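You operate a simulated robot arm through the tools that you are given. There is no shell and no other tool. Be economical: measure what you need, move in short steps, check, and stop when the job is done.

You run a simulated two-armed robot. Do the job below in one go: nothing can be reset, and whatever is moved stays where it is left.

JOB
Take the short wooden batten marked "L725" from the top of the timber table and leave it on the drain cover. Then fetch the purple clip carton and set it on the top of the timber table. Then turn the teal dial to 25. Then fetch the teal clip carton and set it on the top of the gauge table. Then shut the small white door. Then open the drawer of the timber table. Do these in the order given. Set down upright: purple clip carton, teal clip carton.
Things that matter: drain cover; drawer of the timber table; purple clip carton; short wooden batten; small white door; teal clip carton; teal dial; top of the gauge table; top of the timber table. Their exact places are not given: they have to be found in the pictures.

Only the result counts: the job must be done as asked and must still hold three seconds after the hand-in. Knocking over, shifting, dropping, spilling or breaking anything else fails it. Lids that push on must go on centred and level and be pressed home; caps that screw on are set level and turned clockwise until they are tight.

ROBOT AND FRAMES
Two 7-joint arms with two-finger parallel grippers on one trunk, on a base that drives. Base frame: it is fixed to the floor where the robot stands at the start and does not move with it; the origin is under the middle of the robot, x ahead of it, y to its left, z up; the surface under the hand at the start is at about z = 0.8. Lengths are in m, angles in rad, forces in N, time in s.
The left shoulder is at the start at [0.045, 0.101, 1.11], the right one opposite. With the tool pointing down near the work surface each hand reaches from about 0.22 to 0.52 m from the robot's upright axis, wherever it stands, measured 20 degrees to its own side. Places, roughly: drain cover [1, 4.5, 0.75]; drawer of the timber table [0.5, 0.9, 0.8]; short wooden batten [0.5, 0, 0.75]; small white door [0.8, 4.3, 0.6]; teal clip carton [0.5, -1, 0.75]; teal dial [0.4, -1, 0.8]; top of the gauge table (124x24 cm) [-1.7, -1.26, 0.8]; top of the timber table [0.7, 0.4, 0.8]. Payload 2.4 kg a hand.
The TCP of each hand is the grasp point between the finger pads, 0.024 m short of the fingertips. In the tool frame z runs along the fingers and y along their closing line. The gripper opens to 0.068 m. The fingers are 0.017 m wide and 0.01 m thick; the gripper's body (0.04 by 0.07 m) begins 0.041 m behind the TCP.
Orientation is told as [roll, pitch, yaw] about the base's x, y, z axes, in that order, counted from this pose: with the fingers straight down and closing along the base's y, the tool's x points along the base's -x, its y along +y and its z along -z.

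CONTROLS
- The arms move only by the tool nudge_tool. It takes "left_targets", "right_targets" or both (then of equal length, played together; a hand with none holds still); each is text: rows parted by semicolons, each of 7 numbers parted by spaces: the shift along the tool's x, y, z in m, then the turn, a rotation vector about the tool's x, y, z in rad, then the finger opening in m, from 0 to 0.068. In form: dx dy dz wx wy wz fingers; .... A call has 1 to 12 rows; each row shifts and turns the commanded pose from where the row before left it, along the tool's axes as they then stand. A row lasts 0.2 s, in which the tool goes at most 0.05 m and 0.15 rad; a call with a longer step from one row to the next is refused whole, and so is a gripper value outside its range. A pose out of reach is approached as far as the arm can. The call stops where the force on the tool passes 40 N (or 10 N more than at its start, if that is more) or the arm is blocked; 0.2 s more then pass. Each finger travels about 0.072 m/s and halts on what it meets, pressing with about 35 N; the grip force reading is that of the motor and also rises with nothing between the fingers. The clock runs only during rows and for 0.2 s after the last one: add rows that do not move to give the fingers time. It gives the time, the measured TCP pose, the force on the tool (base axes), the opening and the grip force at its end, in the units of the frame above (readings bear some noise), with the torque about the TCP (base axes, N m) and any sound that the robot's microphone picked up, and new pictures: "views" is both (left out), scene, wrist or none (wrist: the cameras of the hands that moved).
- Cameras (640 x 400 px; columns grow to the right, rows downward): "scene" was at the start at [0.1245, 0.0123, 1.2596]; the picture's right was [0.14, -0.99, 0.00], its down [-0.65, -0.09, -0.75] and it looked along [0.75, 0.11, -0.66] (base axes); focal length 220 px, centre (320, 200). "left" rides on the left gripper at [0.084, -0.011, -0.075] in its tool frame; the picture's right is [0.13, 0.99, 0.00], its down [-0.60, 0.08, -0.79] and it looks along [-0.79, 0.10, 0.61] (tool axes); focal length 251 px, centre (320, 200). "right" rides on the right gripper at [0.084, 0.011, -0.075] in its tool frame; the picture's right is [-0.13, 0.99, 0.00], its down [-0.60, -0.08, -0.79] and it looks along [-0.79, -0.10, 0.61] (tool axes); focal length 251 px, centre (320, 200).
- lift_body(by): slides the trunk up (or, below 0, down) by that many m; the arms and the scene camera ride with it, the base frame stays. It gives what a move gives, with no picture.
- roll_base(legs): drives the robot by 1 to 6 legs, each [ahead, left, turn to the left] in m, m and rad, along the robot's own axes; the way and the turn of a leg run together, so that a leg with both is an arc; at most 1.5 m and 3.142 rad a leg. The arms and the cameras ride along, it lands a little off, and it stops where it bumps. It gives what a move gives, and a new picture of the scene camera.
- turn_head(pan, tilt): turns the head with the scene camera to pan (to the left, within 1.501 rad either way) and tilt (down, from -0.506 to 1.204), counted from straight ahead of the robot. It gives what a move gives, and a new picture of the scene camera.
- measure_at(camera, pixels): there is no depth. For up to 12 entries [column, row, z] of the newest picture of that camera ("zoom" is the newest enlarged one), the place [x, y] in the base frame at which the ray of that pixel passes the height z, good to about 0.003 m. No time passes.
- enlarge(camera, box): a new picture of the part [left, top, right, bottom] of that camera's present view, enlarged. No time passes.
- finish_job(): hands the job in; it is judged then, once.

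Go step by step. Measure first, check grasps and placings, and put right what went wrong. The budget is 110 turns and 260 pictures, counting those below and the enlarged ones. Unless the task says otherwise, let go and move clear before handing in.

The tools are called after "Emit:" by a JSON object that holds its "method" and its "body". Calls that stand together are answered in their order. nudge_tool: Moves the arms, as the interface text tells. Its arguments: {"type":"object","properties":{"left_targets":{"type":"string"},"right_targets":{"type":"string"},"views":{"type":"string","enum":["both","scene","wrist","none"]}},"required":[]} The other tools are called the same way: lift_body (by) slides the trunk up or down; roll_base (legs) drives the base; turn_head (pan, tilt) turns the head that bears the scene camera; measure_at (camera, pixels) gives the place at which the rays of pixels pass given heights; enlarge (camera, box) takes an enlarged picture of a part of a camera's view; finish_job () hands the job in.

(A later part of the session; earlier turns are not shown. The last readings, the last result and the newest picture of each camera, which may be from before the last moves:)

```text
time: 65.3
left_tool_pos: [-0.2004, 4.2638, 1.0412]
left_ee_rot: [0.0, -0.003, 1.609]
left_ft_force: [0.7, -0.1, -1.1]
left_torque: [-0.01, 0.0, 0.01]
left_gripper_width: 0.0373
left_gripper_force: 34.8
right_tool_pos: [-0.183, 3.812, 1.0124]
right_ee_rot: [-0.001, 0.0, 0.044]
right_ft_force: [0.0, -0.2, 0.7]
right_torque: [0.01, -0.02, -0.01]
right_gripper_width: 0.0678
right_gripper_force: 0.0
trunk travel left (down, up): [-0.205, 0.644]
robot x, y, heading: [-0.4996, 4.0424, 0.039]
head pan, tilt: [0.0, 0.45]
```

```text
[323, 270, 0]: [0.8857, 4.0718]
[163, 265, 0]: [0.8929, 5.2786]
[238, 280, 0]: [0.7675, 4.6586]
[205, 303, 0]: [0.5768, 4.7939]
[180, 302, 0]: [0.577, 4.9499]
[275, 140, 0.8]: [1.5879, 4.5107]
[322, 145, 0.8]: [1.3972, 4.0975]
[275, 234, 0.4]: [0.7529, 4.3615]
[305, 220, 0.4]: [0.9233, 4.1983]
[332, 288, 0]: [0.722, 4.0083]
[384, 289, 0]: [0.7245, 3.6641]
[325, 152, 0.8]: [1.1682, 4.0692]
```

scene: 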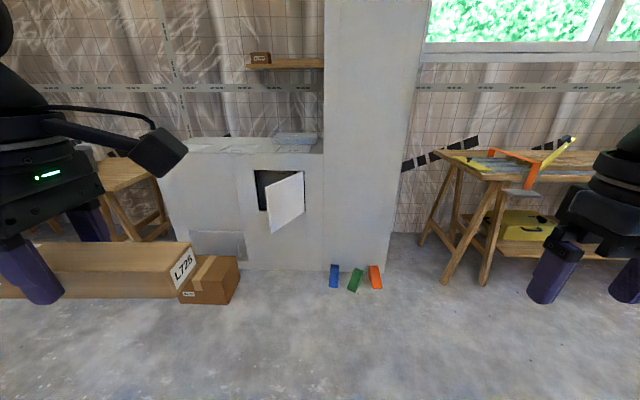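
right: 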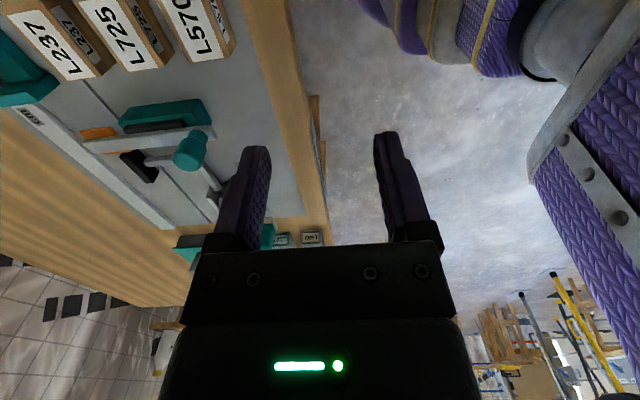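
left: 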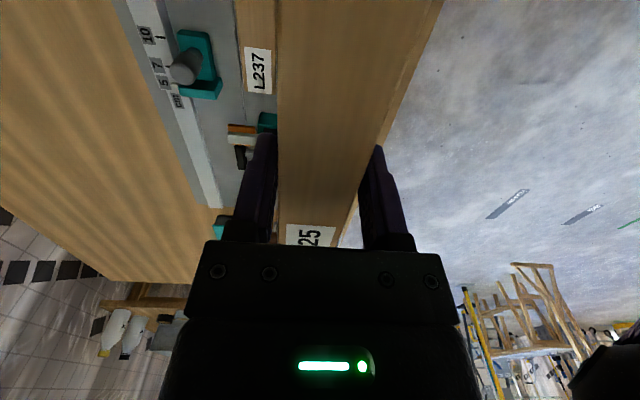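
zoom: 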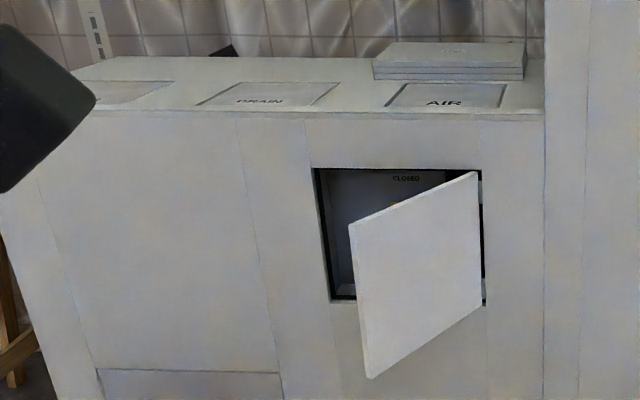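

The counter front is at x of about 0.89. The DRAIN plate is on its top, the open door's tip is near (0.75,4.36), and a carton stands on the floor at x 0.58–0.77, y 4.66–4.95. I'll approach part way for a better look.

Emit:
{"method": "roll_base", "body": {"legs": [[0.55, 0.28, -0.039]]}}

Emit:
{"method": "turn_head", "body": {"pan": 0.0, "tilt": 0.75}}

```text
time: 68.8
left_tool_pos: [0.3485, 4.5424, 1.0412]
left_ee_rot: [0.002, -0.002, 1.573]
left_ft_force: [0.0, -0.3, -1.3]
left_torque: [-0.02, -0.02, -0.02]
left_gripper_width: 0.0376
left_gripper_force: 35.1
right_tool_pos: [0.3526, 4.0908, 1.0122]
right_ee_rot: [0.002, -0.001, 0.008]
right_ft_force: [-0.4, -0.6, -0.1]
right_torque: [-0.03, 0.02, -0.01]
right_gripper_width: 0.0683
right_gripper_force: 0.1
trunk travel left (down, up): [-0.205, 0.644]
robot x, y, heading: [0.0415, 4.3323, 0.005]
head pan, tilt: [0.0, 0.45]
```

scene: 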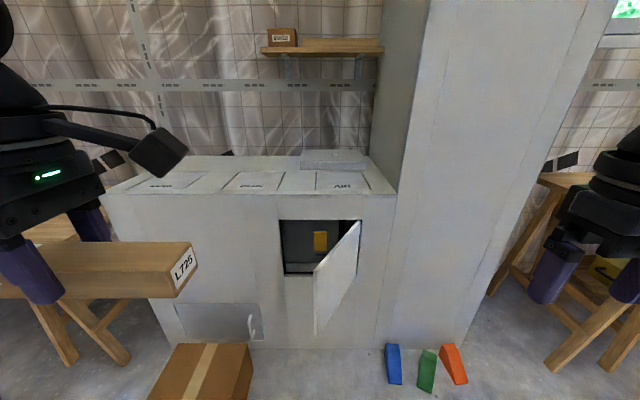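

```text
time: 69.6
left_tool_pos: [0.3497, 4.5431, 1.0427]
left_ee_rot: [0.0, -0.001, 1.574]
left_ft_force: [0.3, 0.4, -0.8]
left_torque: [0.01, -0.01, -0.01]
left_gripper_width: 0.0377
left_gripper_force: 34.5
right_tool_pos: [0.3508, 4.0914, 1.0125]
right_ee_rot: [0.0, 0.0, 0.007]
right_ft_force: [-0.9, -0.3, -0.5]
right_torque: [-0.01, 0.02, 0.01]
right_gripper_width: 0.0682
right_gripper_force: 0.1
trunk travel left (down, up): [-0.205, 0.644]
robot x, y, heading: [0.0436, 4.3336, 0.003]
head pan, tilt: [0.0, 0.75]
```

scene: 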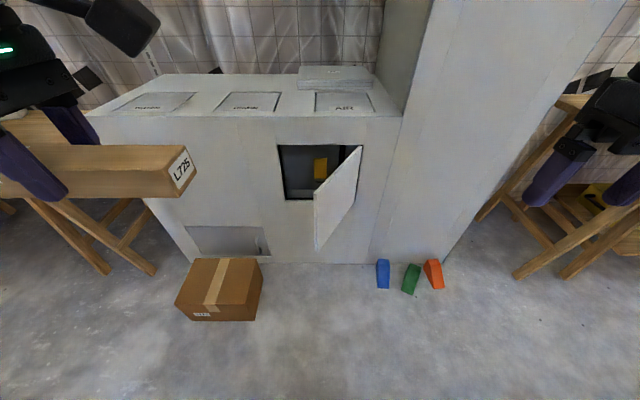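

Emit:
{"method": "enlarge", "body": {"camera": "scene", "box": [90, 60, 410, 260]}}

Emit:
{"method": "measure_at", "body": {"camera": "scene", "pixels": [[300, 263, 0], [365, 263, 0], [250, 117, 0.72], [250, 117, 0.76], [250, 117, 0.8], [392, 117, 0.76], [392, 117, 0.72], [262, 258, 0.1], [178, 303, 0], [257, 320, 0], [262, 262, 0.15], [316, 250, 0.35]]}}

```text
2.00 times, centred on (250, 160) of scene
```

zoom: 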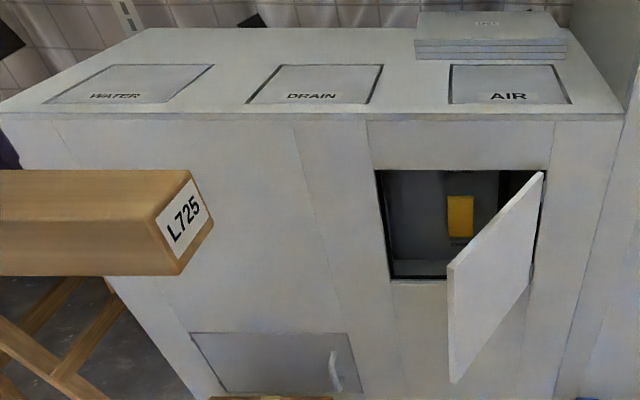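

```text
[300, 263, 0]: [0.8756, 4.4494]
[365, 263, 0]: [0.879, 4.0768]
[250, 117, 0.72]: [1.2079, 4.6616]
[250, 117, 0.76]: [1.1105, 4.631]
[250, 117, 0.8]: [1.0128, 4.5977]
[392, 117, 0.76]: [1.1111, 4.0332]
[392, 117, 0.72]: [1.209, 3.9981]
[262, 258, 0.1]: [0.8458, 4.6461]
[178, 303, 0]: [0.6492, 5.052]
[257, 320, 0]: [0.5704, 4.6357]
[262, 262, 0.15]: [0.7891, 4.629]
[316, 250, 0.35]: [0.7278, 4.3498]
```

Emit:
{"method": "measure_at", "body": {"camera": "zoom", "pixels": [[284, 65, 0.855], [382, 65, 0.855], [368, 103, 0.855], [248, 103, 0.855], [300, 116, 0.855], [620, 110, 0.855], [2, 116, 0.855], [534, 280, 0.5], [534, 280, 0.55], [543, 173, 0.75], [452, 380, 0.5], [452, 380, 0.45]]}}

```text
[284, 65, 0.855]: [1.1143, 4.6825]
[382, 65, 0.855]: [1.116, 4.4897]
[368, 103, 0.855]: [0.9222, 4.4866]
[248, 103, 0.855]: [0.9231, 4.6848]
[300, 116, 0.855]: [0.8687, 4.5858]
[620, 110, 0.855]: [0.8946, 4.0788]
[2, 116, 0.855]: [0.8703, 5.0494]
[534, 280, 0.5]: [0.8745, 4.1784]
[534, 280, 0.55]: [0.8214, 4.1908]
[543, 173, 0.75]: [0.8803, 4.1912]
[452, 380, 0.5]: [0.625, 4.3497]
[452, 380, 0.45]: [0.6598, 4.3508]
```

The drain cover spans x 0.922–1.115, y 4.487–4.684, z about 0.855. The open door's tip is near (0.63,4.35) at z 0.5–0.75. I'll look down to see my own base's footprint.

Emit:
{"method": "turn_head", "body": {"pan": 0, "tilt": 1.204}}

Emit:
{"method": "turn_head", "body": {"pan": -0.4, "tilt": 1.204}}

```text
time: 70.5
left_tool_pos: [0.3488, 4.5414, 1.0405]
left_ee_rot: [0.0, -0.001, 1.575]
left_ft_force: [0.0, -0.2, -1.3]
left_torque: [0.03, 0.0, -0.03]
left_gripper_width: 0.0373
left_gripper_force: 34.6
right_tool_pos: [0.3497, 4.0903, 1.0129]
right_ee_rot: [0.002, 0.0, 0.007]
right_ft_force: [1.0, 0.7, 0.3]
right_torque: [0.02, -0.01, 0.03]
right_gripper_width: 0.0681
right_gripper_force: 0.1
trunk travel left (down, up): [-0.205, 0.644]
robot x, y, heading: [0.0433, 4.3302, -0.001]
head pan, tilt: [0.0, 1.201]
```

scene: 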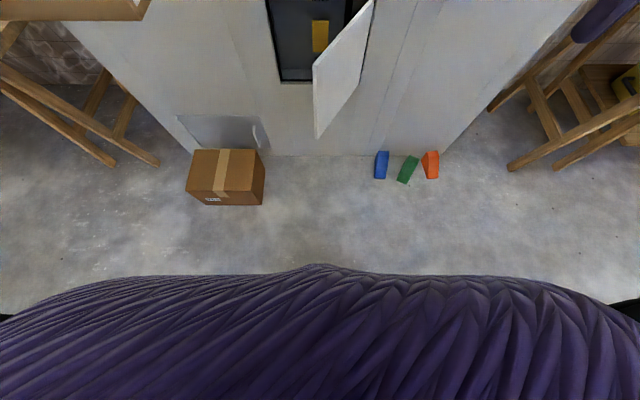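

```text
time: 71.4
left_tool_pos: [0.3501, 4.5425, 1.0425]
left_ee_rot: [0.001, 0.0, 1.574]
left_ft_force: [-0.7, -0.9, -1.4]
left_torque: [-0.03, 0.01, -0.03]
left_gripper_width: 0.0376
left_gripper_force: 35.1
right_tool_pos: [0.3511, 4.0909, 1.0135]
right_ee_rot: [0.0, 0.0, 0.007]
right_ft_force: [-0.1, 0.6, -0.1]
right_torque: [0.0, 0.0, 0.02]
right_gripper_width: 0.0681
right_gripper_force: 0.1
trunk travel left (down, up): [-0.205, 0.644]
robot x, y, heading: [0.0432, 4.337, -0.002]
head pan, tilt: [-0.4, 1.201]
```

scene: 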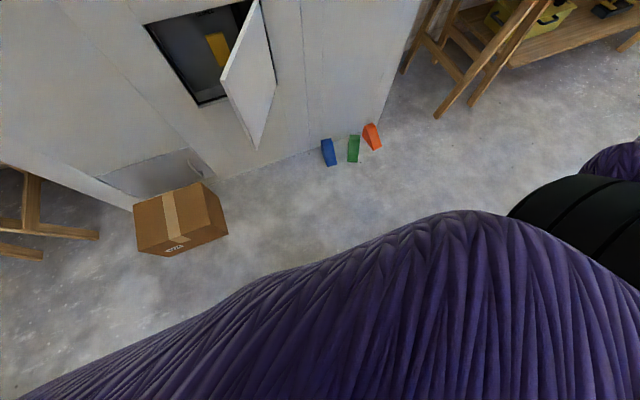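

The torso and base stick out no more than about 0.19 m ahead of my axis. I'll test, in free air here, how far the left hand reaches at the needed height.

Emit:
{"method": "nudge_tool", "body": {"left_targets": "0 -0.03 0.02 0 0 0 0.03;0 -0.03 0.02 0 0 0 0.03;0 -0.03 0.02 0 0 0 0.03;0 -0.03 0.02 0 0 0 0.03;0 -0.03 0.02 0 0 0 0.03;0 -0.03 0.02 0 0 0 0.03;0 -0.03 0.02 0 0 0 0.03;0 -0.03 0 0 0 0 0.03;0 -0.03 0 0 0 0 0.03;0 0 0 0 0 0 0.03", "views": "none"}}

```text
time: 73.6
left_tool_pos: [0.5291, 4.5518, 0.9013]
left_ee_rot: [0.0, -0.001, 1.574]
left_ft_force: [0.1, 1.0, -1.5]
left_torque: [0.01, 0.0, -0.02]
left_gripper_width: 0.0374
left_gripper_force: 34.9
left hand out of reach, approached as far as the arm can: row 6, 7, 8, 9
right_tool_pos: [0.3499, 4.0915, 1.0111]
right_ee_rot: [0.001, 0.0, 0.007]
right_ft_force: [-1.2, -1.3, -0.1]
right_torque: [0.0, 0.0, -0.02]
right_gripper_width: 0.0681
right_gripper_force: 0.1
trunk travel left (down, up): [-0.205, 0.644]
robot x, y, heading: [0.0446, 4.3332, 0.002]
head pan, tilt: [-0.4, 1.201]
```

Emit:
{"method": "lift_body", "body": {"by": -0.1}}

Emit:
{"method": "nudge_tool", "body": {"left_targets": "0 0 -0.03 0 0 0 0.03;0 0 -0.03 0 0 0 0.03;0 0 -0.03 0 0 0 0.03;0 0 0 0 0 0 0.03", "views": "none"}}

```text
time: 74.9
left_tool_pos: [0.529, 4.5554, 0.8024]
left_ee_rot: [-0.001, -0.002, 1.575]
left_ft_force: [-0.7, 0.4, -1.3]
left_torque: [0.04, 0.0, 0.01]
left_gripper_width: 0.0374
left_gripper_force: 34.8
right_tool_pos: [0.3508, 4.0917, 0.9122]
right_ee_rot: [0.0, -0.001, 0.006]
right_ft_force: [0.3, -0.2, 0.9]
right_torque: [0.01, -0.02, 0.01]
right_gripper_width: 0.068
right_gripper_force: 0.2
trunk travel left (down, up): [-0.105, 0.744]
robot x, y, heading: [0.0458, 4.3338, -0.002]
head pan, tilt: [-0.4, 1.201]
```

```text
time: 75.9
left_tool_pos: [0.5255, 4.557, 0.8893]
left_ee_rot: [0.0, -0.002, 1.575]
left_ft_force: [-0.3, 0.1, -0.9]
left_torque: [-0.01, 0.0, 0.01]
left_gripper_width: 0.0377
left_gripper_force: 34.5
left hand out of reach, approached as far as the arm can: row 3
right_tool_pos: [0.3511, 4.0917, 0.9123]
right_ee_rot: [0.0, -0.001, 0.006]
right_ft_force: [-0.4, 0.4, -0.7]
right_torque: [0.04, 0.0, 0.01]
right_gripper_width: 0.0679
right_gripper_force: 0.1
trunk travel left (down, up): [-0.105, 0.744]
robot x, y, heading: [0.0442, 4.3309, -0.002]
head pan, tilt: [-0.4, 1.201]
```

Max reach is about 0.53 m from my axis, so I must stand within that of the drain, squeezed between the door tip and the floor carton. I'll use the right wrist camera to see my own base outline first.

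Emit:
{"method": "lift_body", "body": {"by": 0.2}}

Emit:
{"method": "nudge_tool", "body": {"right_targets": "0 0 0 0 0 -0.1309 0.052;0 0 0 0 0 -0.1309 0.052;0 0 0 0 0 -0.1309 0.052;0 0 0 0 0 -0.1309 0.052;0 0 0 0 0 -0.1309 0.052;0 0 0 0 0 -0.1309 0.052;0 0 0 0 0 -0.1309 0.052;0 0 0 0 0 -0.1309 0.052;0 0 0 0 0 -0.1309 0.052;0 0 0 0 0 -0.1309 0.052;0 0 0 0 0 -0.1309 0.052;0 0 0 0 0 -0.1309 0.052", "views": "wrist"}}

```text
time: 78.1
left_tool_pos: [0.482, 4.5557, 1.1547]
left_ee_rot: [-0.157, -0.001, 1.575]
left_ft_force: [0.6, 0.7, -0.8]
left_torque: [-0.02, -0.01, -0.02]
left_gripper_width: 0.0375
left_gripper_force: 35.2
right_tool_pos: [0.3516, 4.0909, 1.1126]
right_ee_rot: [0.001, 0.001, 0.006]
right_ft_force: [-0.2, -0.1, 0.0]
right_torque: [-0.01, 0.0, -0.02]
right_gripper_width: 0.068
right_gripper_force: 0.0
trunk travel left (down, up): [-0.305, 0.544]
robot x, y, heading: [0.0448, 4.336, 0.003]
head pan, tilt: [-0.4, 1.201]
```

```text
time: 80.7
left_tool_pos: [0.4809, 4.5559, 1.1546]
left_ee_rot: [-0.157, 0.0, 1.574]
left_ft_force: [0.1, 0.6, -1.3]
left_torque: [-0.02, -0.04, 0.01]
left_gripper_width: 0.0371
left_gripper_force: 35.1
right_tool_pos: [0.2615, 4.2103, 1.0745]
right_ee_rot: [0.0, 0.0, 1.579]
right_ft_force: [0.5, 0.1, 0.4]
right_torque: [0.01, 0.02, -0.06]
right_gripper_width: 0.0521
right_gripper_force: 0.1
right hand out of reach, approached as far as the arm can: row 5, 6, 7, 8, 9, 10, 11, 12
trunk travel left (down, up): [-0.305, 0.544]
robot x, y, heading: [0.0463, 4.3355, -0.003]
head pan, tilt: [-0.4, 1.201]
```

right: 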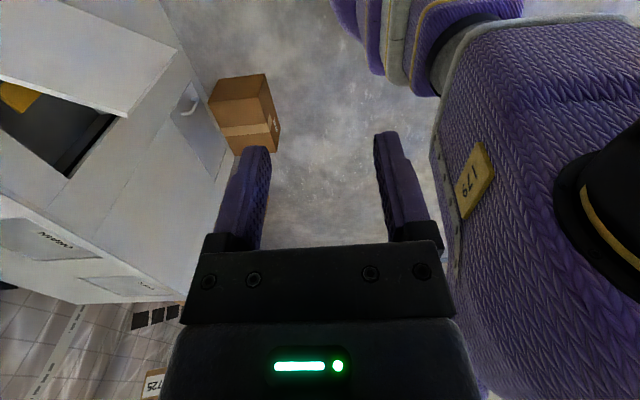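

The base is visible at the top right of the right view, from (335,0) to (440,95). I'll measure its edge at plausible heights.

Emit:
{"method": "measure_at", "body": {"camera": "right", "pixels": [[340, 15, 0.1], [340, 15, 0.25], [378, 73, 0.1], [378, 73, 0.25], [378, 73, 0.4], [412, 92, 0.3], [412, 92, 0.4], [440, 95, 0.4], [440, 60, 0.4], [240, 150, 0.0], [280, 125, 0.0], [265, 73, 0.2]]}}

Emit:
{"method": "enlarge", "body": {"camera": "right", "box": [300, 0, 540, 150]}}

```text
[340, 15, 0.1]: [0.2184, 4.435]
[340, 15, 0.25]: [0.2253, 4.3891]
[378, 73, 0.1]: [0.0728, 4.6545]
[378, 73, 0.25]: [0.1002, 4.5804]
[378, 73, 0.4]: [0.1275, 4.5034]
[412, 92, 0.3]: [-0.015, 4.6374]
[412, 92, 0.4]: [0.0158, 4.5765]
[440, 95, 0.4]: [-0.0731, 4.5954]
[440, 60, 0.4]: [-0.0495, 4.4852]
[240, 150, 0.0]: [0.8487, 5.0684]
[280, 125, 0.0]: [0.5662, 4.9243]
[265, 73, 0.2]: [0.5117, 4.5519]
```

```text
2.67 times, centred on (420, 75) of right
```

zoom: 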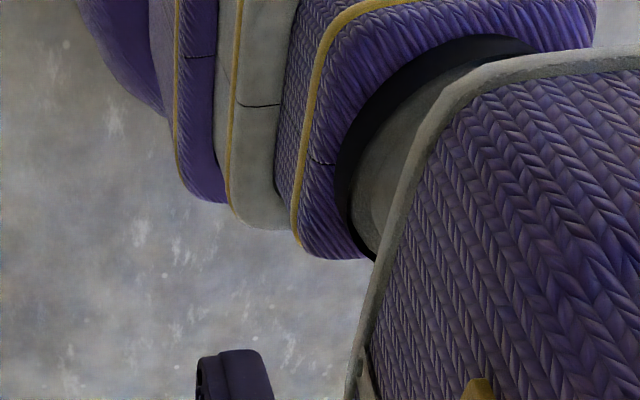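

The base is a rounded box, roughly 0.18 m ahead and 0.25 m to the sides. Standing closer is risky, so I'll turn the batten to point ahead (yaw 0) and test a forward-tilted hand, which reaches farther. First I'll reset both hands.

Emit:
{"method": "nudge_tool", "body": {"left_targets": "0 0.02 0 0 0 0.1309 0.03;0 0.02 0 0 0 0.1309 0.03;0 0.02 0 0 0 0.1309 0.03;0 0 0 0 0 0.1309 0.03;0 0 0 0 0 0.1309 0.03;0 0 0 0 0 0.1309 0.03;0 0 0 0 0 0.1309 0.03;0 0 0 0 0 0.1309 0.03;0 0 0 0 0 0.1309 0.03;0 0 0 0 0 0.1309 0.03;0 0 0 0 0 0.1309 0.03;0 0 0 0 0 0.1309 0.03", "right_targets": "0 0 0 0 0 0.1309 0.068;0 0 0 0 0 0.1309 0.068;0 0 0 0 0 0.1309 0.068;0 0 0 0 0 0.1309 0.068;0 0 0 0 0 0.1309 0.068;0 0 0 0 0 0.1309 0.068;0 0 0 0 0 0.1309 0.068;0 0 0 0 0 0.1309 0.068;0 0 0 0 0 0.1309 0.068;0 0 0 0 0 0.1309 0.068;0 0 0 0 0 0.1309 0.068;0 0 0 0 0 0.1309 0.068", "views": "none"}}

```text
time: 83.3
left_tool_pos: [0.4224, 4.5641, 1.1457]
left_ee_rot: [0.002, -0.156, 0.0]
left_ft_force: [-0.5, -0.5, -1.0]
left_torque: [0.04, 0.0, 0.02]
left_gripper_width: 0.0375
left_gripper_force: 35.4
right_tool_pos: [0.2621, 4.2094, 1.0741]
right_ee_rot: [-0.001, 0.0, 0.007]
right_ft_force: [1.3, 0.0, 0.6]
right_torque: [0.01, 0.01, -0.01]
right_gripper_width: 0.0681
right_gripper_force: 0.1
trunk travel left (down, up): [-0.305, 0.544]
robot x, y, heading: [0.0439, 4.3338, 0.003]
head pan, tilt: [-0.4, 1.201]
```

Emit:
{"method": "nudge_tool", "body": {"left_targets": "0 0 0 0 -0.13 0 0.03;0 0 0 0 -0.13 0 0.03;0 0 0 0 -0.13 0 0.03;0 0 0 0 -0.13 0 0.03;0 0 0 0 -0.124 0 0.03;0 0 0.045 0 0 0 0.03;0 0 0.045 0 0 0 0.03;0 0 0.045 0 0 0 0.03;0 0 0.045 0 0 0 0.03;0 0 0.045 0 0 0 0.03;0 0 0.045 0 0 0 0.03;0 0 0.045 0 0 0 0.03", "right_targets": "-0.015 -0.04 0 0 0 0 0.068;-0.015 -0.04 0 0 0 0 0.068;-0.015 -0.04 0 0 0 0 0.068;0 0 0 0 0 0 0.068;0 0 0 0 0 0 0.068;0 0 0 0 0 0 0.068;0 0 0 0 0 0 0.068;0 0 0 0 0 0 0.068;0 0 0 0 0 0 0.068;0 0 0 0 0 0 0.068;0 0 0 0 0 0 0.068;0 0 0 0 0 0 0.068", "views": "none"}}

```text
time: 85.9
left_tool_pos: [0.6192, 4.5719, 0.9391]
left_ee_rot: [0.0, -0.803, 0.002]
left_ft_force: [-0.7, -0.2, -1.4]
left_torque: [0.01, 0.03, 0.02]
left_gripper_width: 0.0376
left_gripper_force: 35.2
left hand out of reach, approached as far as the arm can: row 12
right_tool_pos: [0.3061, 4.0907, 1.0738]
right_ee_rot: [0.0, 0.0, 0.008]
right_ft_force: [-0.8, 0.3, 0.2]
right_torque: [-0.02, 0.03, 0.01]
right_gripper_width: 0.0681
right_gripper_force: 0.1
trunk travel left (down, up): [-0.305, 0.544]
robot x, y, heading: [0.0429, 4.3305, -0.001]
head pan, tilt: [-0.4, 1.201]
```

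The tilted hand gains about 0.1 m. The plan is to stand at about (0.45,4.37), lay the batten across the front of the cover with a vertical hand, then nudge it fully onto the cover with the tilted hand if needed. First I'll restore the carry pose.

Emit:
{"method": "nudge_tool", "body": {"left_targets": "0 0 -0.045 0 0 0 0.03;0 0 -0.045 0 0 0 0.03;0 0 -0.045 0 0 0 0.03;0 0 -0.045 0 0.134 0 0.03;0 0 -0.045 0 0.134 0 0.03;0 0 0 0 0.134 0 0.03;0 0 0 0 0.134 0 0.03;0 0 0 0 0.134 0 0.03;0 0 0 0 0.133 0 0.03", "views": "none"}}

Emit:
{"method": "nudge_tool", "body": {"left_targets": "0 0 0 0 0 -0.131 0.03;0 0 0 0 0 -0.131 0.03;0 0 0 0 0 -0.131 0.03;0 0 0 0 0 -0.131 0.03;0 0 0 0 0 -0.131 0.03;0 0 0 0 0 -0.131 0.03;0 0 0 0 0 -0.131 0.03;0 0 0 0 0 -0.131 0.03;0 0 0 0 0 -0.131 0.03;0 0 0 0 0 -0.131 0.03;0 0 0 0 0 -0.131 0.03;0 0 0 0 0 -0.131 0.03", "views": "none"}}

Emit:
{"method": "turn_head", "body": {"pan": 0, "tilt": 1.1}}

```text
time: 87.9
left_tool_pos: [0.4622, 4.5707, 1.0988]
left_ee_rot: [0.0, 0.006, 0.0]
left_ft_force: [0.0, -0.3, -1.3]
left_torque: [0.0, -0.02, -0.01]
left_gripper_width: 0.0371
left_gripper_force: 34.7
right_tool_pos: [0.3054, 4.0897, 1.0743]
right_ee_rot: [0.001, 0.0, 0.005]
right_ft_force: [0.6, 0.3, 1.0]
right_torque: [0.0, -0.01, 0.01]
right_gripper_width: 0.0681
right_gripper_force: 0.2
trunk travel left (down, up): [-0.305, 0.544]
robot x, y, heading: [0.0408, 4.3334, -0.001]
head pan, tilt: [-0.4, 1.201]
```

```text
time: 90.5
left_tool_pos: [0.463, 4.5702, 1.098]
left_ee_rot: [0.001, -0.002, 1.579]
left_ft_force: [0.2, 0.0, -1.2]
left_torque: [-0.01, 0.01, 0.01]
left_gripper_width: 0.0375
left_gripper_force: 35.0
right_tool_pos: [0.3065, 4.0902, 1.0734]
right_ee_rot: [0.0, 0.002, 0.007]
right_ft_force: [0.0, 0.6, -0.1]
right_torque: [-0.02, 0.0, 0.02]
right_gripper_width: 0.0679
right_gripper_force: 0.2
trunk travel left (down, up): [-0.305, 0.544]
robot x, y, heading: [0.0441, 4.3328, 0.005]
head pan, tilt: [-0.4, 1.201]
```

```text
time: 91.3
left_tool_pos: [0.4638, 4.5695, 1.0971]
left_ee_rot: [0.003, -0.003, 1.575]
left_ft_force: [0.3, -1.0, -1.0]
left_torque: [-0.01, -0.03, 0.0]
left_gripper_width: 0.0374
left_gripper_force: 35.2
right_tool_pos: [0.3057, 4.0901, 1.0751]
right_ee_rot: [0.0, 0.001, 0.008]
right_ft_force: [0.0, 0.4, 0.1]
right_torque: [-0.02, -0.01, -0.01]
right_gripper_width: 0.0681
right_gripper_force: 0.0
trunk travel left (down, up): [-0.305, 0.544]
robot x, y, heading: [0.0415, 4.333, 0.003]
head pan, tilt: [0.0, 1.1]
```

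scene: 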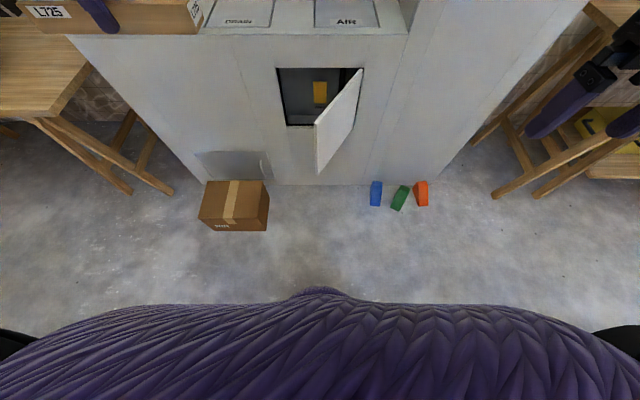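

Emit:
{"method": "measure_at", "body": {"camera": "scene", "pixels": [[268, 231, 0], [199, 225, 0], [317, 174, 0.5], [317, 174, 0.45], [314, 123, 0.75], [314, 123, 0.7], [371, 206, 0], [300, 186, 0], [362, 70, 0.75], [277, 69, 0.75]]}}

Emit:
{"method": "roll_base", "body": {"legs": [[0.3, 0.04, 0]]}}

```text
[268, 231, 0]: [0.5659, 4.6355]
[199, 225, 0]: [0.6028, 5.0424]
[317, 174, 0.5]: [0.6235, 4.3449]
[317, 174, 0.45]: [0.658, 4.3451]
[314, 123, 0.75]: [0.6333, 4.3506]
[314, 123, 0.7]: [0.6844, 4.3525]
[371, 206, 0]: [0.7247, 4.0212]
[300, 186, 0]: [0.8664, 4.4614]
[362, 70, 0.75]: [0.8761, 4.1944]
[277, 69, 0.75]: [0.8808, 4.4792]
```

```text
time: 93.4
left_tool_pos: [0.7654, 4.6106, 1.0973]
left_ee_rot: [0.001, -0.002, 1.577]
left_ft_force: [0.2, 0.5, -1.9]
left_torque: [-0.02, -0.03, 0.0]
left_gripper_width: 0.0375
left_gripper_force: 34.9
right_tool_pos: [0.6109, 4.1312, 1.0745]
right_ee_rot: [0.0, 0.001, 0.007]
right_ft_force: [-0.3, 0.6, -0.1]
right_torque: [-0.01, -0.01, -0.02]
right_gripper_width: 0.0679
right_gripper_force: 0.0
trunk travel left (down, up): [-0.305, 0.544]
robot x, y, heading: [0.346, 4.375, 0.002]
head pan, tilt: [0.0, 1.1]
```

scene: 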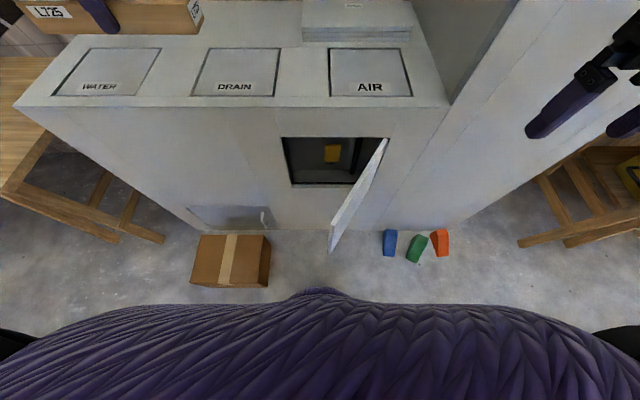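

Good clearances so far. I'll re-measure with this closer view before the last 0.1 m.

Emit:
{"method": "measure_at", "body": {"camera": "scene", "pixels": [[205, 49, 0.855], [281, 49, 0.855], [273, 96, 0.855], [192, 95, 0.855], [230, 108, 0.855], [269, 287, 0], [331, 252, 0.5], [335, 196, 0.75], [330, 290, 0.75], [330, 290, 0.6], [330, 290, 0.9]]}}

Emit:
{"method": "roll_base", "body": {"legs": [[0.095, 0, 0]]}}

```text
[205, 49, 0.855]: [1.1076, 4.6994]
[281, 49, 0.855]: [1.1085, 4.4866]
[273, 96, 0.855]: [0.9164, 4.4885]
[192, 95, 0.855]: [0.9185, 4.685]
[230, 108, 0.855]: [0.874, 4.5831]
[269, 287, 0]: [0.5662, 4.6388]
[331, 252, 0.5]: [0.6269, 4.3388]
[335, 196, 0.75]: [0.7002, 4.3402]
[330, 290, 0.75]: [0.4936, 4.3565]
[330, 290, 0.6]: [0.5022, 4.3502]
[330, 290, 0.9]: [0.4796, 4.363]
```

```text
time: 94.5
left_tool_pos: [0.8603, 4.6118, 1.0991]
left_ee_rot: [0.001, -0.002, 1.579]
left_ft_force: [0.0, -0.4, -0.5]
left_torque: [0.0, 0.0, 0.01]
left_gripper_width: 0.0374
left_gripper_force: 35.0
right_tool_pos: [0.7052, 4.132, 1.0753]
right_ee_rot: [0.001, -0.001, 0.01]
right_ft_force: [0.0, 0.0, -1.2]
right_torque: [0.01, 0.0, 0.0]
right_gripper_width: 0.0679
right_gripper_force: 0.0
trunk travel left (down, up): [-0.305, 0.544]
robot x, y, heading: [0.4391, 4.3729, 0.006]
head pan, tilt: [0.0, 1.1]
```

scene: 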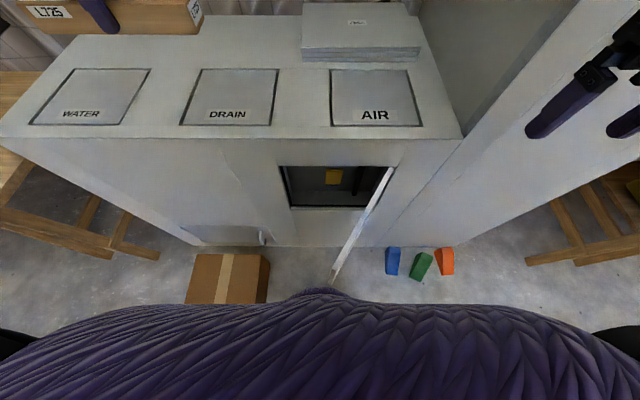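

Robot at (0.439,4.373), with the box and door untouched. I'll lower the trunk and extend the hand over the cover.

Emit:
{"method": "lift_body", "body": {"by": -0.1}}

Emit:
{"method": "nudge_tool", "body": {"left_targets": "0.01 -0.03 0.02 0 0 0 0.03;0.01 -0.03 0.02 0 0 0 0.03;0.006 -0.02 0.03 0 0 0 0.03;0 0 0.02 0 0 0 0.03;0 0 0 0 0 0 0.03"}}

```text
time: 95.8
left_tool_pos: [0.8591, 4.6127, 0.9978]
left_ee_rot: [0.002, 0.0, 1.579]
left_ft_force: [0.3, 0.6, -1.1]
left_torque: [-0.01, -0.01, 0.04]
left_gripper_width: 0.0375
left_gripper_force: 35.3
right_tool_pos: [0.7045, 4.1337, 0.9744]
right_ee_rot: [0.0, 0.001, 0.011]
right_ft_force: [0.1, -0.4, -0.1]
right_torque: [0.0, -0.04, 0.03]
right_gripper_width: 0.0678
right_gripper_force: 0.1
trunk travel left (down, up): [-0.205, 0.644]
robot x, y, heading: [0.4379, 4.3748, 0.007]
head pan, tilt: [0.0, 1.1]
```

```text
time: 97.0
left_tool_pos: [0.9198, 4.6, 0.9188]
left_ee_rot: [0.002, -0.002, 1.579]
left_ft_force: [-0.6, -1.0, -1.8]
left_torque: [0.01, -0.01, -0.02]
left_gripper_width: 0.0377
left_gripper_force: 34.6
left hand out of reach, approached as far as the arm can: row 2, 3
right_tool_pos: [0.7056, 4.1318, 0.975]
right_ee_rot: [0.001, 0.001, 0.011]
right_ft_force: [0.0, 0.2, -0.5]
right_torque: [0.01, 0.0, 0.03]
right_gripper_width: 0.068
right_gripper_force: 0.0
trunk travel left (down, up): [-0.205, 0.644]
robot x, y, heading: [0.4403, 4.377, 0.008]
head pan, tilt: [0.0, 1.1]
```

scene: 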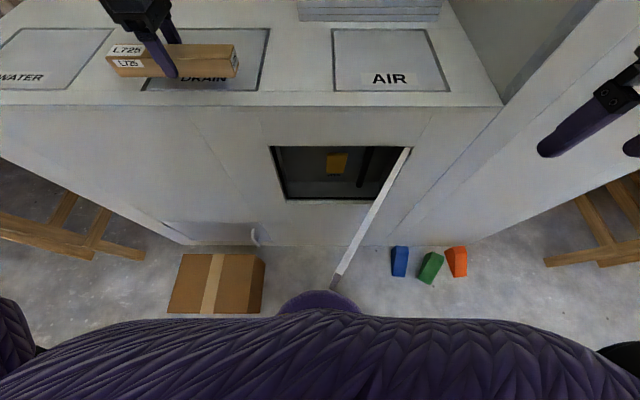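
left: 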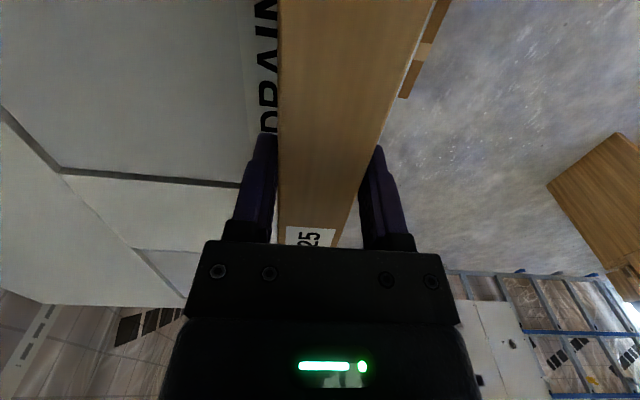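

Emit:
{"method": "nudge_tool", "body": {"left_targets": "0.006 -0.01 0.01 0 0 0 0.03;0.006 -0.01 0.01 0 0 0 0.03;0 0 0 0 0 0 0.03", "views": "none"}}

```text
time: 97.8
left_tool_pos: [0.9254, 4.5911, 0.8987]
left_ee_rot: [0.003, 0.001, 1.58]
left_ft_force: [0.3, 0.5, -0.6]
left_torque: [0.01, 0.03, 0.03]
left_gripper_width: 0.0376
left_gripper_force: 35.0
left hand out of reach, approached as far as the arm can: row 1, 2
right_tool_pos: [0.7056, 4.133, 0.9745]
right_ee_rot: [0.0, 0.001, 0.009]
right_ft_force: [-0.4, 0.1, 0.7]
right_torque: [-0.03, -0.01, -0.02]
right_gripper_width: 0.0679
right_gripper_force: 0.1
trunk travel left (down, up): [-0.205, 0.644]
robot x, y, heading: [0.4421, 4.3744, 0.007]
head pan, tilt: [0.0, 1.1]
```

At x of 0.925 the batten spans 0.907–0.944, so I'll set it down here and push it about 3.5 cm inward afterwards. I'll lower it gently to contact.

Emit:
{"method": "nudge_tool", "body": {"left_targets": "0 0 0.006 0 0 0 0.03;0 0 0.005 0 0 0 0.03;0 0 0.004 0 0 0 0.03;0 0 0.002 0 0 0 0.03;0 0 0 0 0 0 0.03", "views": "none"}}

```text
time: 99.2
left_tool_pos: [0.9254, 4.5904, 0.8841]
left_ee_rot: [-0.003, -0.001, 1.582]
left_ft_force: [-9.0, -0.6, 18.4]
left_torque: [0.03, 0.68, -0.06]
left_gripper_width: 0.0376
left_gripper_force: 34.5
right_tool_pos: [0.7031, 4.1313, 0.9744]
right_ee_rot: [-0.001, -0.002, 0.013]
right_ft_force: [0.6, -0.2, -0.1]
right_torque: [0.04, -0.01, 0.01]
right_gripper_width: 0.0681
right_gripper_force: 0.1
trunk travel left (down, up): [-0.205, 0.644]
robot x, y, heading: [0.4363, 4.3761, 0.003]
head pan, tilt: [0.0, 1.1]
stopped in row 5 (left hand): the force on the tool passed its limit at 41 N (the readings are from after the stop); the commanded pose is now the measured one
```

The batten rests on the counter (contact at TCP z 0.884). I'll release, rise, and check.

Emit:
{"method": "nudge_tool", "body": {"left_targets": "0 0 -0.001 0 0 0 0.045;0 0 0 0 0 0 0.055;0 0 0 0 0 0 0.055;0 0 -0.02 0 0 0 0.055;0 0 -0.04 0 0 0 0.055;0 0.03 -0.03 0 0 0 0;0 0.02 0 0 0 0 0;0 0 0 0 0 0 0;0 0 0 0 0 0 0"}}

```text
time: 101.2
left_tool_pos: [0.8737, 4.591, 0.9515]
left_ee_rot: [0.0, 0.0, 1.579]
left_ft_force: [-0.3, -0.5, -1.2]
left_torque: [0.04, 0.01, 0.02]
left_gripper_width: 0.0
left_gripper_force: 23.4
left hand out of reach, approached as far as the arm can: row 5
right_tool_pos: [0.7063, 4.133, 0.9739]
right_ee_rot: [-0.001, 0.001, 0.011]
right_ft_force: [0.4, -0.1, 0.7]
right_torque: [-0.02, 0.02, -0.02]
right_gripper_width: 0.0679
right_gripper_force: 0.1
trunk travel left (down, up): [-0.205, 0.644]
robot x, y, heading: [0.4394, 4.3729, 0.007]
head pan, tilt: [0.0, 1.1]
```

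scene: 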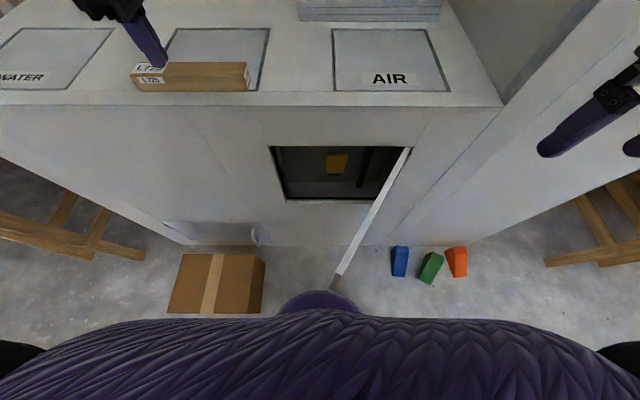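
left: 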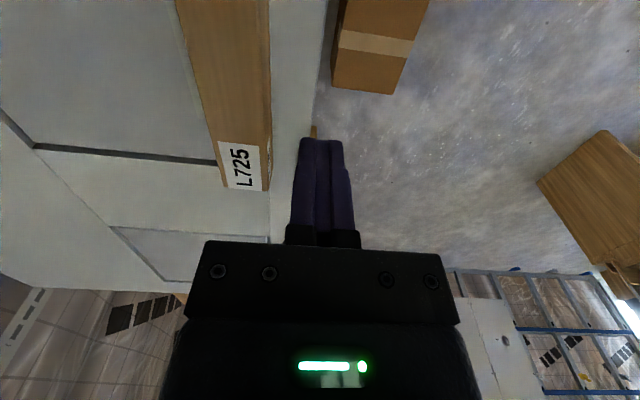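

Emit:
{"method": "measure_at", "body": {"camera": "left", "pixels": [[270, 100, 0.853], [269, 190, 0.853], [270, 100, 0.883], [268, 185, 0.883], [217, 160, 0.853], [226, 186, 0.883], [185, 30, 0.883]]}}

Emit:
{"method": "measure_at", "body": {"camera": "scene", "pixels": [[133, 92, 0.853], [249, 92, 0.853], [136, 62, 0.883], [248, 63, 0.883], [264, 91, 0.853], [270, 29, 0.853], [176, 29, 0.853], [230, 106, 0.853]]}}

```text
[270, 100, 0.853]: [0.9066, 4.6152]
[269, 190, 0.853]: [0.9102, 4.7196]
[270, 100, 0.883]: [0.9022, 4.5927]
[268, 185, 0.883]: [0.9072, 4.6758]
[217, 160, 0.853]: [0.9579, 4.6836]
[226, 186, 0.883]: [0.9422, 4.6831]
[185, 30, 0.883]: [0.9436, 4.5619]
```

```text
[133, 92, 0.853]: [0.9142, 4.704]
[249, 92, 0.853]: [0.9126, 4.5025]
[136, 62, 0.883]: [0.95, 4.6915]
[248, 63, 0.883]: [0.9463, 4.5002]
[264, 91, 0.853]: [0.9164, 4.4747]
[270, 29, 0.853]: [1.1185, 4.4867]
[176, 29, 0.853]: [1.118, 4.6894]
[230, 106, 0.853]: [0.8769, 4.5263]
```

The batten is at x 0.908–0.945, y 4.50–4.68, slightly over the cover's front edge (0.918). I'll push it inward about 3 cm with closed fingers.

Emit:
{"method": "nudge_tool", "body": {"left_targets": "0 0 0.02 0 0 0 0;0 0 0.02 0 0 0 0;0 0 0.02 0 0 0 0;0 -0.012 0 0 0 0 0;0 -0.012 0 0 0 0 0;0 -0.012 0 0 0 0 0;0 -0.012 0 0 0 0 0;0 -0.006 0 0 0 0 0;0 0 0 0 0 0 0", "views": "wrist"}}

```text
time: 103.2
left_tool_pos: [0.9257, 4.5926, 0.8925]
left_ee_rot: [-0.001, -0.001, 1.579]
left_ft_force: [-0.6, -0.3, 0.4]
left_torque: [-0.01, -0.03, 0.03]
left_gripper_width: 0.0
left_gripper_force: 23.3
right_tool_pos: [0.7053, 4.1326, 0.9754]
right_ee_rot: [0.001, 0.001, 0.009]
right_ft_force: [0.4, -1.2, 0.8]
right_torque: [-0.01, 0.0, -0.01]
right_gripper_width: 0.0678
right_gripper_force: 0.2
trunk travel left (down, up): [-0.205, 0.644]
robot x, y, heading: [0.4419, 4.3752, 0.005]
head pan, tilt: [0.0, 1.1]
```

left: 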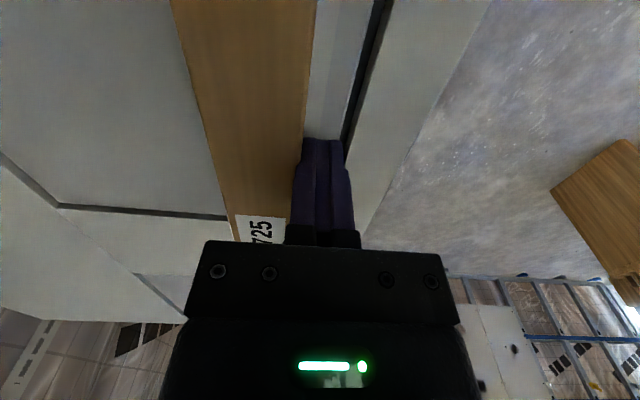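

The batten's rear edge is now inside the groove, fully on the cover. I'll retract and confirm.

Emit:
{"method": "nudge_tool", "body": {"left_targets": "0 0.02 0 0 0 0 0;0 0.01 -0.03 0 0 0 0.02;0 0.03 -0.03 0 0 0 0.04;0 0.03 -0.03 0 0 0 0.068;0 0.03 -0.03 0 0 0 0.068", "views": "scene"}}

Emit:
{"method": "enlarge", "body": {"camera": "scene", "box": [90, 0, 330, 150]}}

```text
time: 104.4
left_tool_pos: [0.8077, 4.5913, 1.0129]
left_ee_rot: [-0.001, 0.001, 1.581]
left_ft_force: [0.5, -0.1, -0.1]
left_torque: [0.01, 0.02, -0.03]
left_gripper_width: 0.0681
left_gripper_force: 0.0
right_tool_pos: [0.7042, 4.1323, 0.9757]
right_ee_rot: [0.001, 0.0, 0.011]
right_ft_force: [0.6, 0.1, -0.8]
right_torque: [-0.04, 0.03, -0.01]
right_gripper_width: 0.068
right_gripper_force: 0.0
trunk travel left (down, up): [-0.205, 0.644]
robot x, y, heading: [0.4375, 4.3753, 0.007]
head pan, tilt: [0.0, 1.1]
```

scene: 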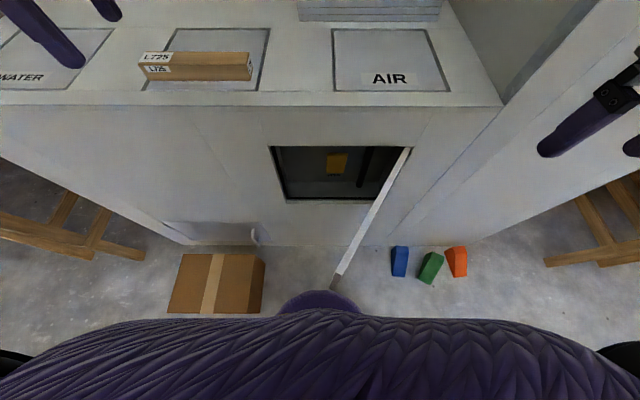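

```text
2.67 times, centred on (210, 75) of scene
```

zoom: 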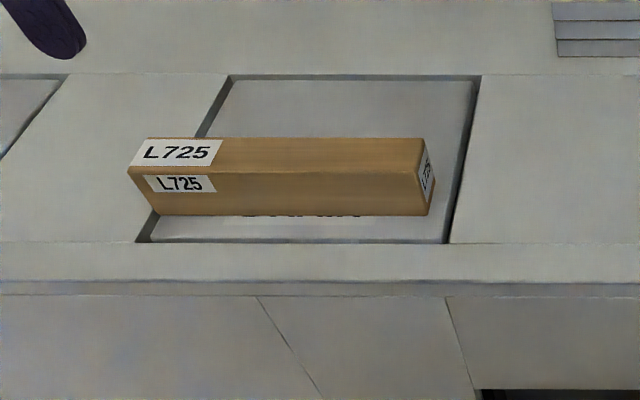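

The batten lies on the drain cover. Next is the purple carton, most likely on the right-hand table by the teal one, so I'll back off and drive there.

Emit:
{"method": "roll_base", "body": {"legs": [[-0.85, 0, 0], [0, 0, -1.575], [1.5, 0, 0], [1.5, 0, 0], [1.5, 0, 0]]}}

Emit:
{"method": "turn_head", "body": {"pan": 0.5, "tilt": 0.5}}

```text
time: 133.8
left_tool_pos: [-0.1779, -0.5083, 1.0147]
left_ee_rot: [-0.001, 0.001, 0.002]
left_ft_force: [0.8, 0.0, -0.2]
left_torque: [-0.02, -0.01, 0.02]
left_gripper_width: 0.068
left_gripper_force: 0.0
right_tool_pos: [-0.6345, -0.4013, 0.9736]
right_ee_rot: [0.0, 0.001, -1.566]
right_ft_force: [-0.7, -0.4, -0.5]
right_torque: [0.04, 0.01, -0.01]
right_gripper_width: 0.0683
right_gripper_force: 0.0
trunk travel left (down, up): [-0.205, 0.644]
robot x, y, heading: [-0.392, -0.14, -1.575]
head pan, tilt: [0.0, 1.1]
```

scene: 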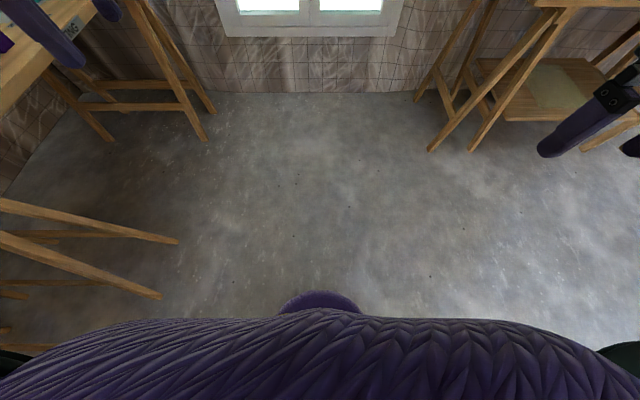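

```text
time: 134.8
left_tool_pos: [-0.1764, -0.5074, 1.0144]
left_ee_rot: [-0.003, 0.0, 0.002]
left_ft_force: [0.2, 0.0, -0.3]
left_torque: [-0.01, -0.02, -0.01]
left_gripper_width: 0.068
left_gripper_force: 0.1
right_tool_pos: [-0.6353, -0.4021, 0.9749]
right_ee_rot: [-0.001, 0.0, -1.567]
right_ft_force: [0.5, -0.2, -0.7]
right_torque: [0.01, 0.02, 0.01]
right_gripper_width: 0.0679
right_gripper_force: 0.1
trunk travel left (down, up): [-0.205, 0.644]
robot x, y, heading: [-0.3934, -0.1391, -1.572]
head pan, tilt: [0.499, 0.499]
```

scene: 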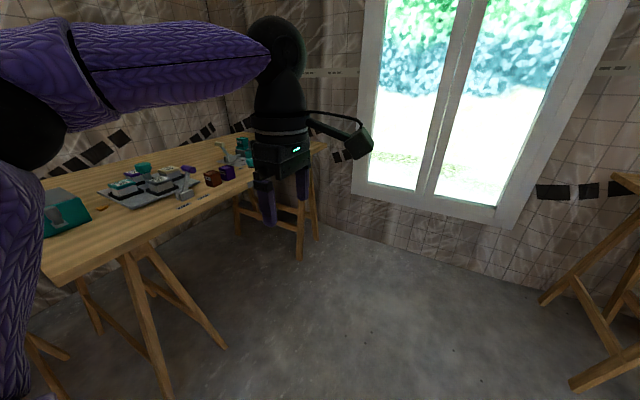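

Emit:
{"method": "roll_base", "body": {"legs": [[0.8, 0, 0], [0, 0, 1.575]]}}

Emit:
{"method": "turn_head", "body": {"pan": 0, "tilt": 0.6}}

Emit:
{"method": "enlarge", "body": {"camera": "scene", "box": [100, 60, 540, 335]}}

```text
time: 142.9
left_tool_pos: [-0.0243, -0.7132, 1.0142]
left_ee_rot: [-0.002, -0.001, 1.559]
left_ft_force: [-0.7, -0.1, 0.3]
left_torque: [-0.02, -0.02, 0.02]
left_gripper_width: 0.0676
left_gripper_force: 0.1
right_tool_pos: [-0.1368, -1.1694, 0.9746]
right_ee_rot: [-0.001, -0.001, -0.009]
right_ft_force: [0.2, 0.5, 0.0]
right_torque: [0.03, -0.01, 0.01]
right_gripper_width: 0.0679
right_gripper_force: 0.0
trunk travel left (down, up): [-0.205, 0.644]
robot x, y, heading: [-0.3955, -0.9165, -0.016]
head pan, tilt: [0.499, 0.499]
```

scene: 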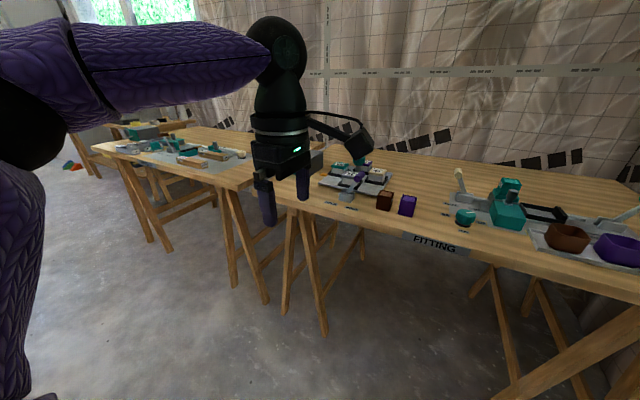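

```text
time: 143.8
left_tool_pos: [-0.0257, -0.7127, 1.0146]
left_ee_rot: [-0.001, 0.0, 1.558]
left_ft_force: [-0.2, 0.4, 0.4]
left_torque: [0.0, 0.01, -0.02]
left_gripper_width: 0.068
left_gripper_force: 0.0
right_tool_pos: [-0.1372, -1.1698, 0.9746]
right_ee_rot: [0.0, 0.001, -0.008]
right_ft_force: [1.2, 0.2, 0.4]
right_torque: [0.01, 0.0, 0.03]
right_gripper_width: 0.068
right_gripper_force: 0.1
trunk travel left (down, up): [-0.205, 0.644]
robot x, y, heading: [-0.3967, -0.9222, -0.014]
head pan, tilt: [0.0, 0.6]
```

scene: 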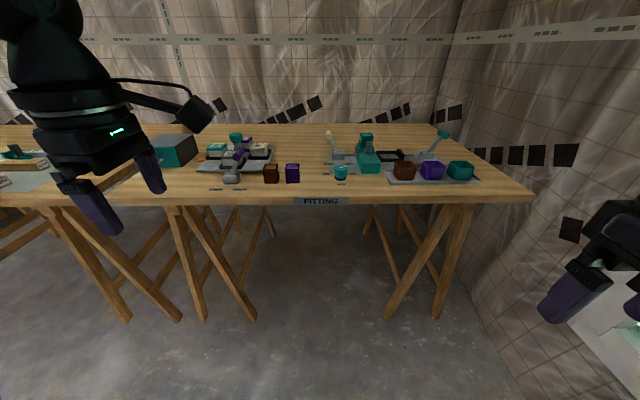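

```text
1.45 times, centred on (320, 198) of scene
```

zoom: 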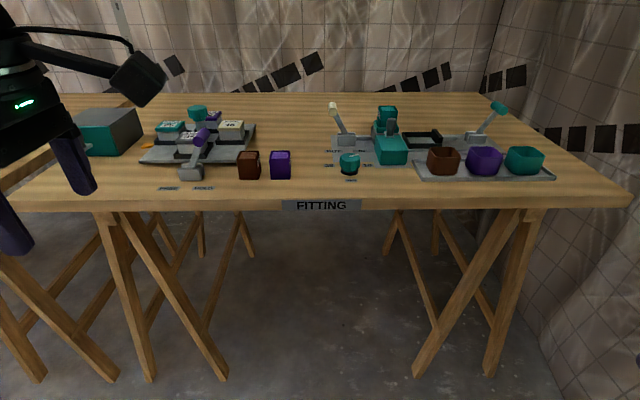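

Purple carton at about (292,173) next to a brown one, and the dial at (340,172). I'll drive closer for a detailed look.

Emit:
{"method": "roll_base", "body": {"legs": [[0.36, 0, 0.014]]}}

Emit:
{"method": "turn_head", "body": {"pan": 0, "tilt": 0.8}}

Emit:
{"method": "enlarge", "body": {"camera": "scene", "box": [100, 60, 340, 210]}}

Emit:
{"method": "enlarge", "body": {"camera": "scene", "box": [320, 60, 560, 210]}}

```text
time: 146.1
left_tool_pos: [0.3305, -0.7103, 1.0145]
left_ee_rot: [-0.002, 0.0, 1.576]
left_ft_force: [0.1, -0.1, 0.0]
left_torque: [-0.02, -0.01, -0.04]
left_gripper_width: 0.0679
left_gripper_force: 0.0
right_tool_pos: [0.2267, -1.168, 0.9749]
right_ee_rot: [-0.001, -0.001, 0.008]
right_ft_force: [-0.5, -0.5, 0.0]
right_torque: [-0.01, -0.01, -0.04]
right_gripper_width: 0.0679
right_gripper_force: 0.1
trunk travel left (down, up): [-0.205, 0.644]
robot x, y, heading: [-0.0408, -0.925, 0.005]
head pan, tilt: [0.0, 0.6]
```

scene: 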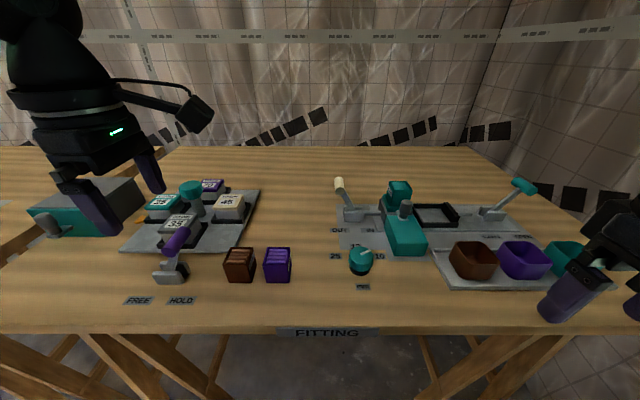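

```text
time: 146.8
left_tool_pos: [0.331, -0.7089, 1.0151]
left_ee_rot: [-0.001, 0.0, 1.577]
left_ft_force: [-0.9, 0.4, -0.2]
left_torque: [0.0, -0.01, -0.01]
left_gripper_width: 0.0678
left_gripper_force: 0.1
right_tool_pos: [0.2266, -1.1684, 0.9745]
right_ee_rot: [0.002, 0.001, 0.007]
right_ft_force: [-0.6, -0.5, 0.1]
right_torque: [0.01, 0.01, -0.05]
right_gripper_width: 0.0679
right_gripper_force: 0.0
trunk travel left (down, up): [-0.205, 0.644]
robot x, y, heading: [-0.0401, -0.9269, 0.003]
head pan, tilt: [0.0, 0.799]
```

scene: 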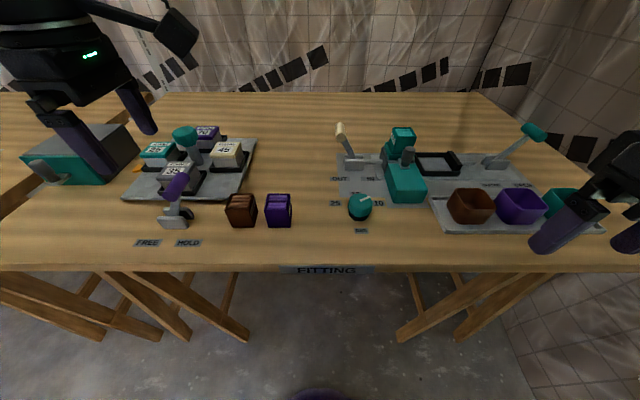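

```text
2.67 times, centred on (220, 135) of scene
```

zoom: 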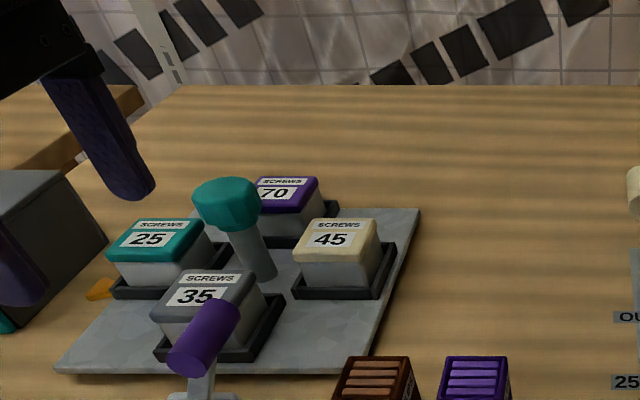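

```text
2.67 times, centred on (440, 135) of scene
```

zoom: 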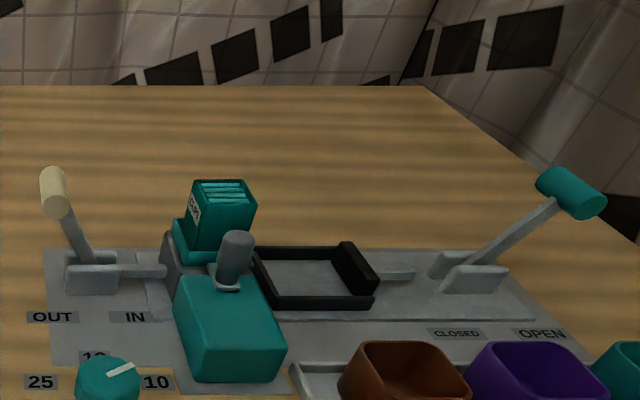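

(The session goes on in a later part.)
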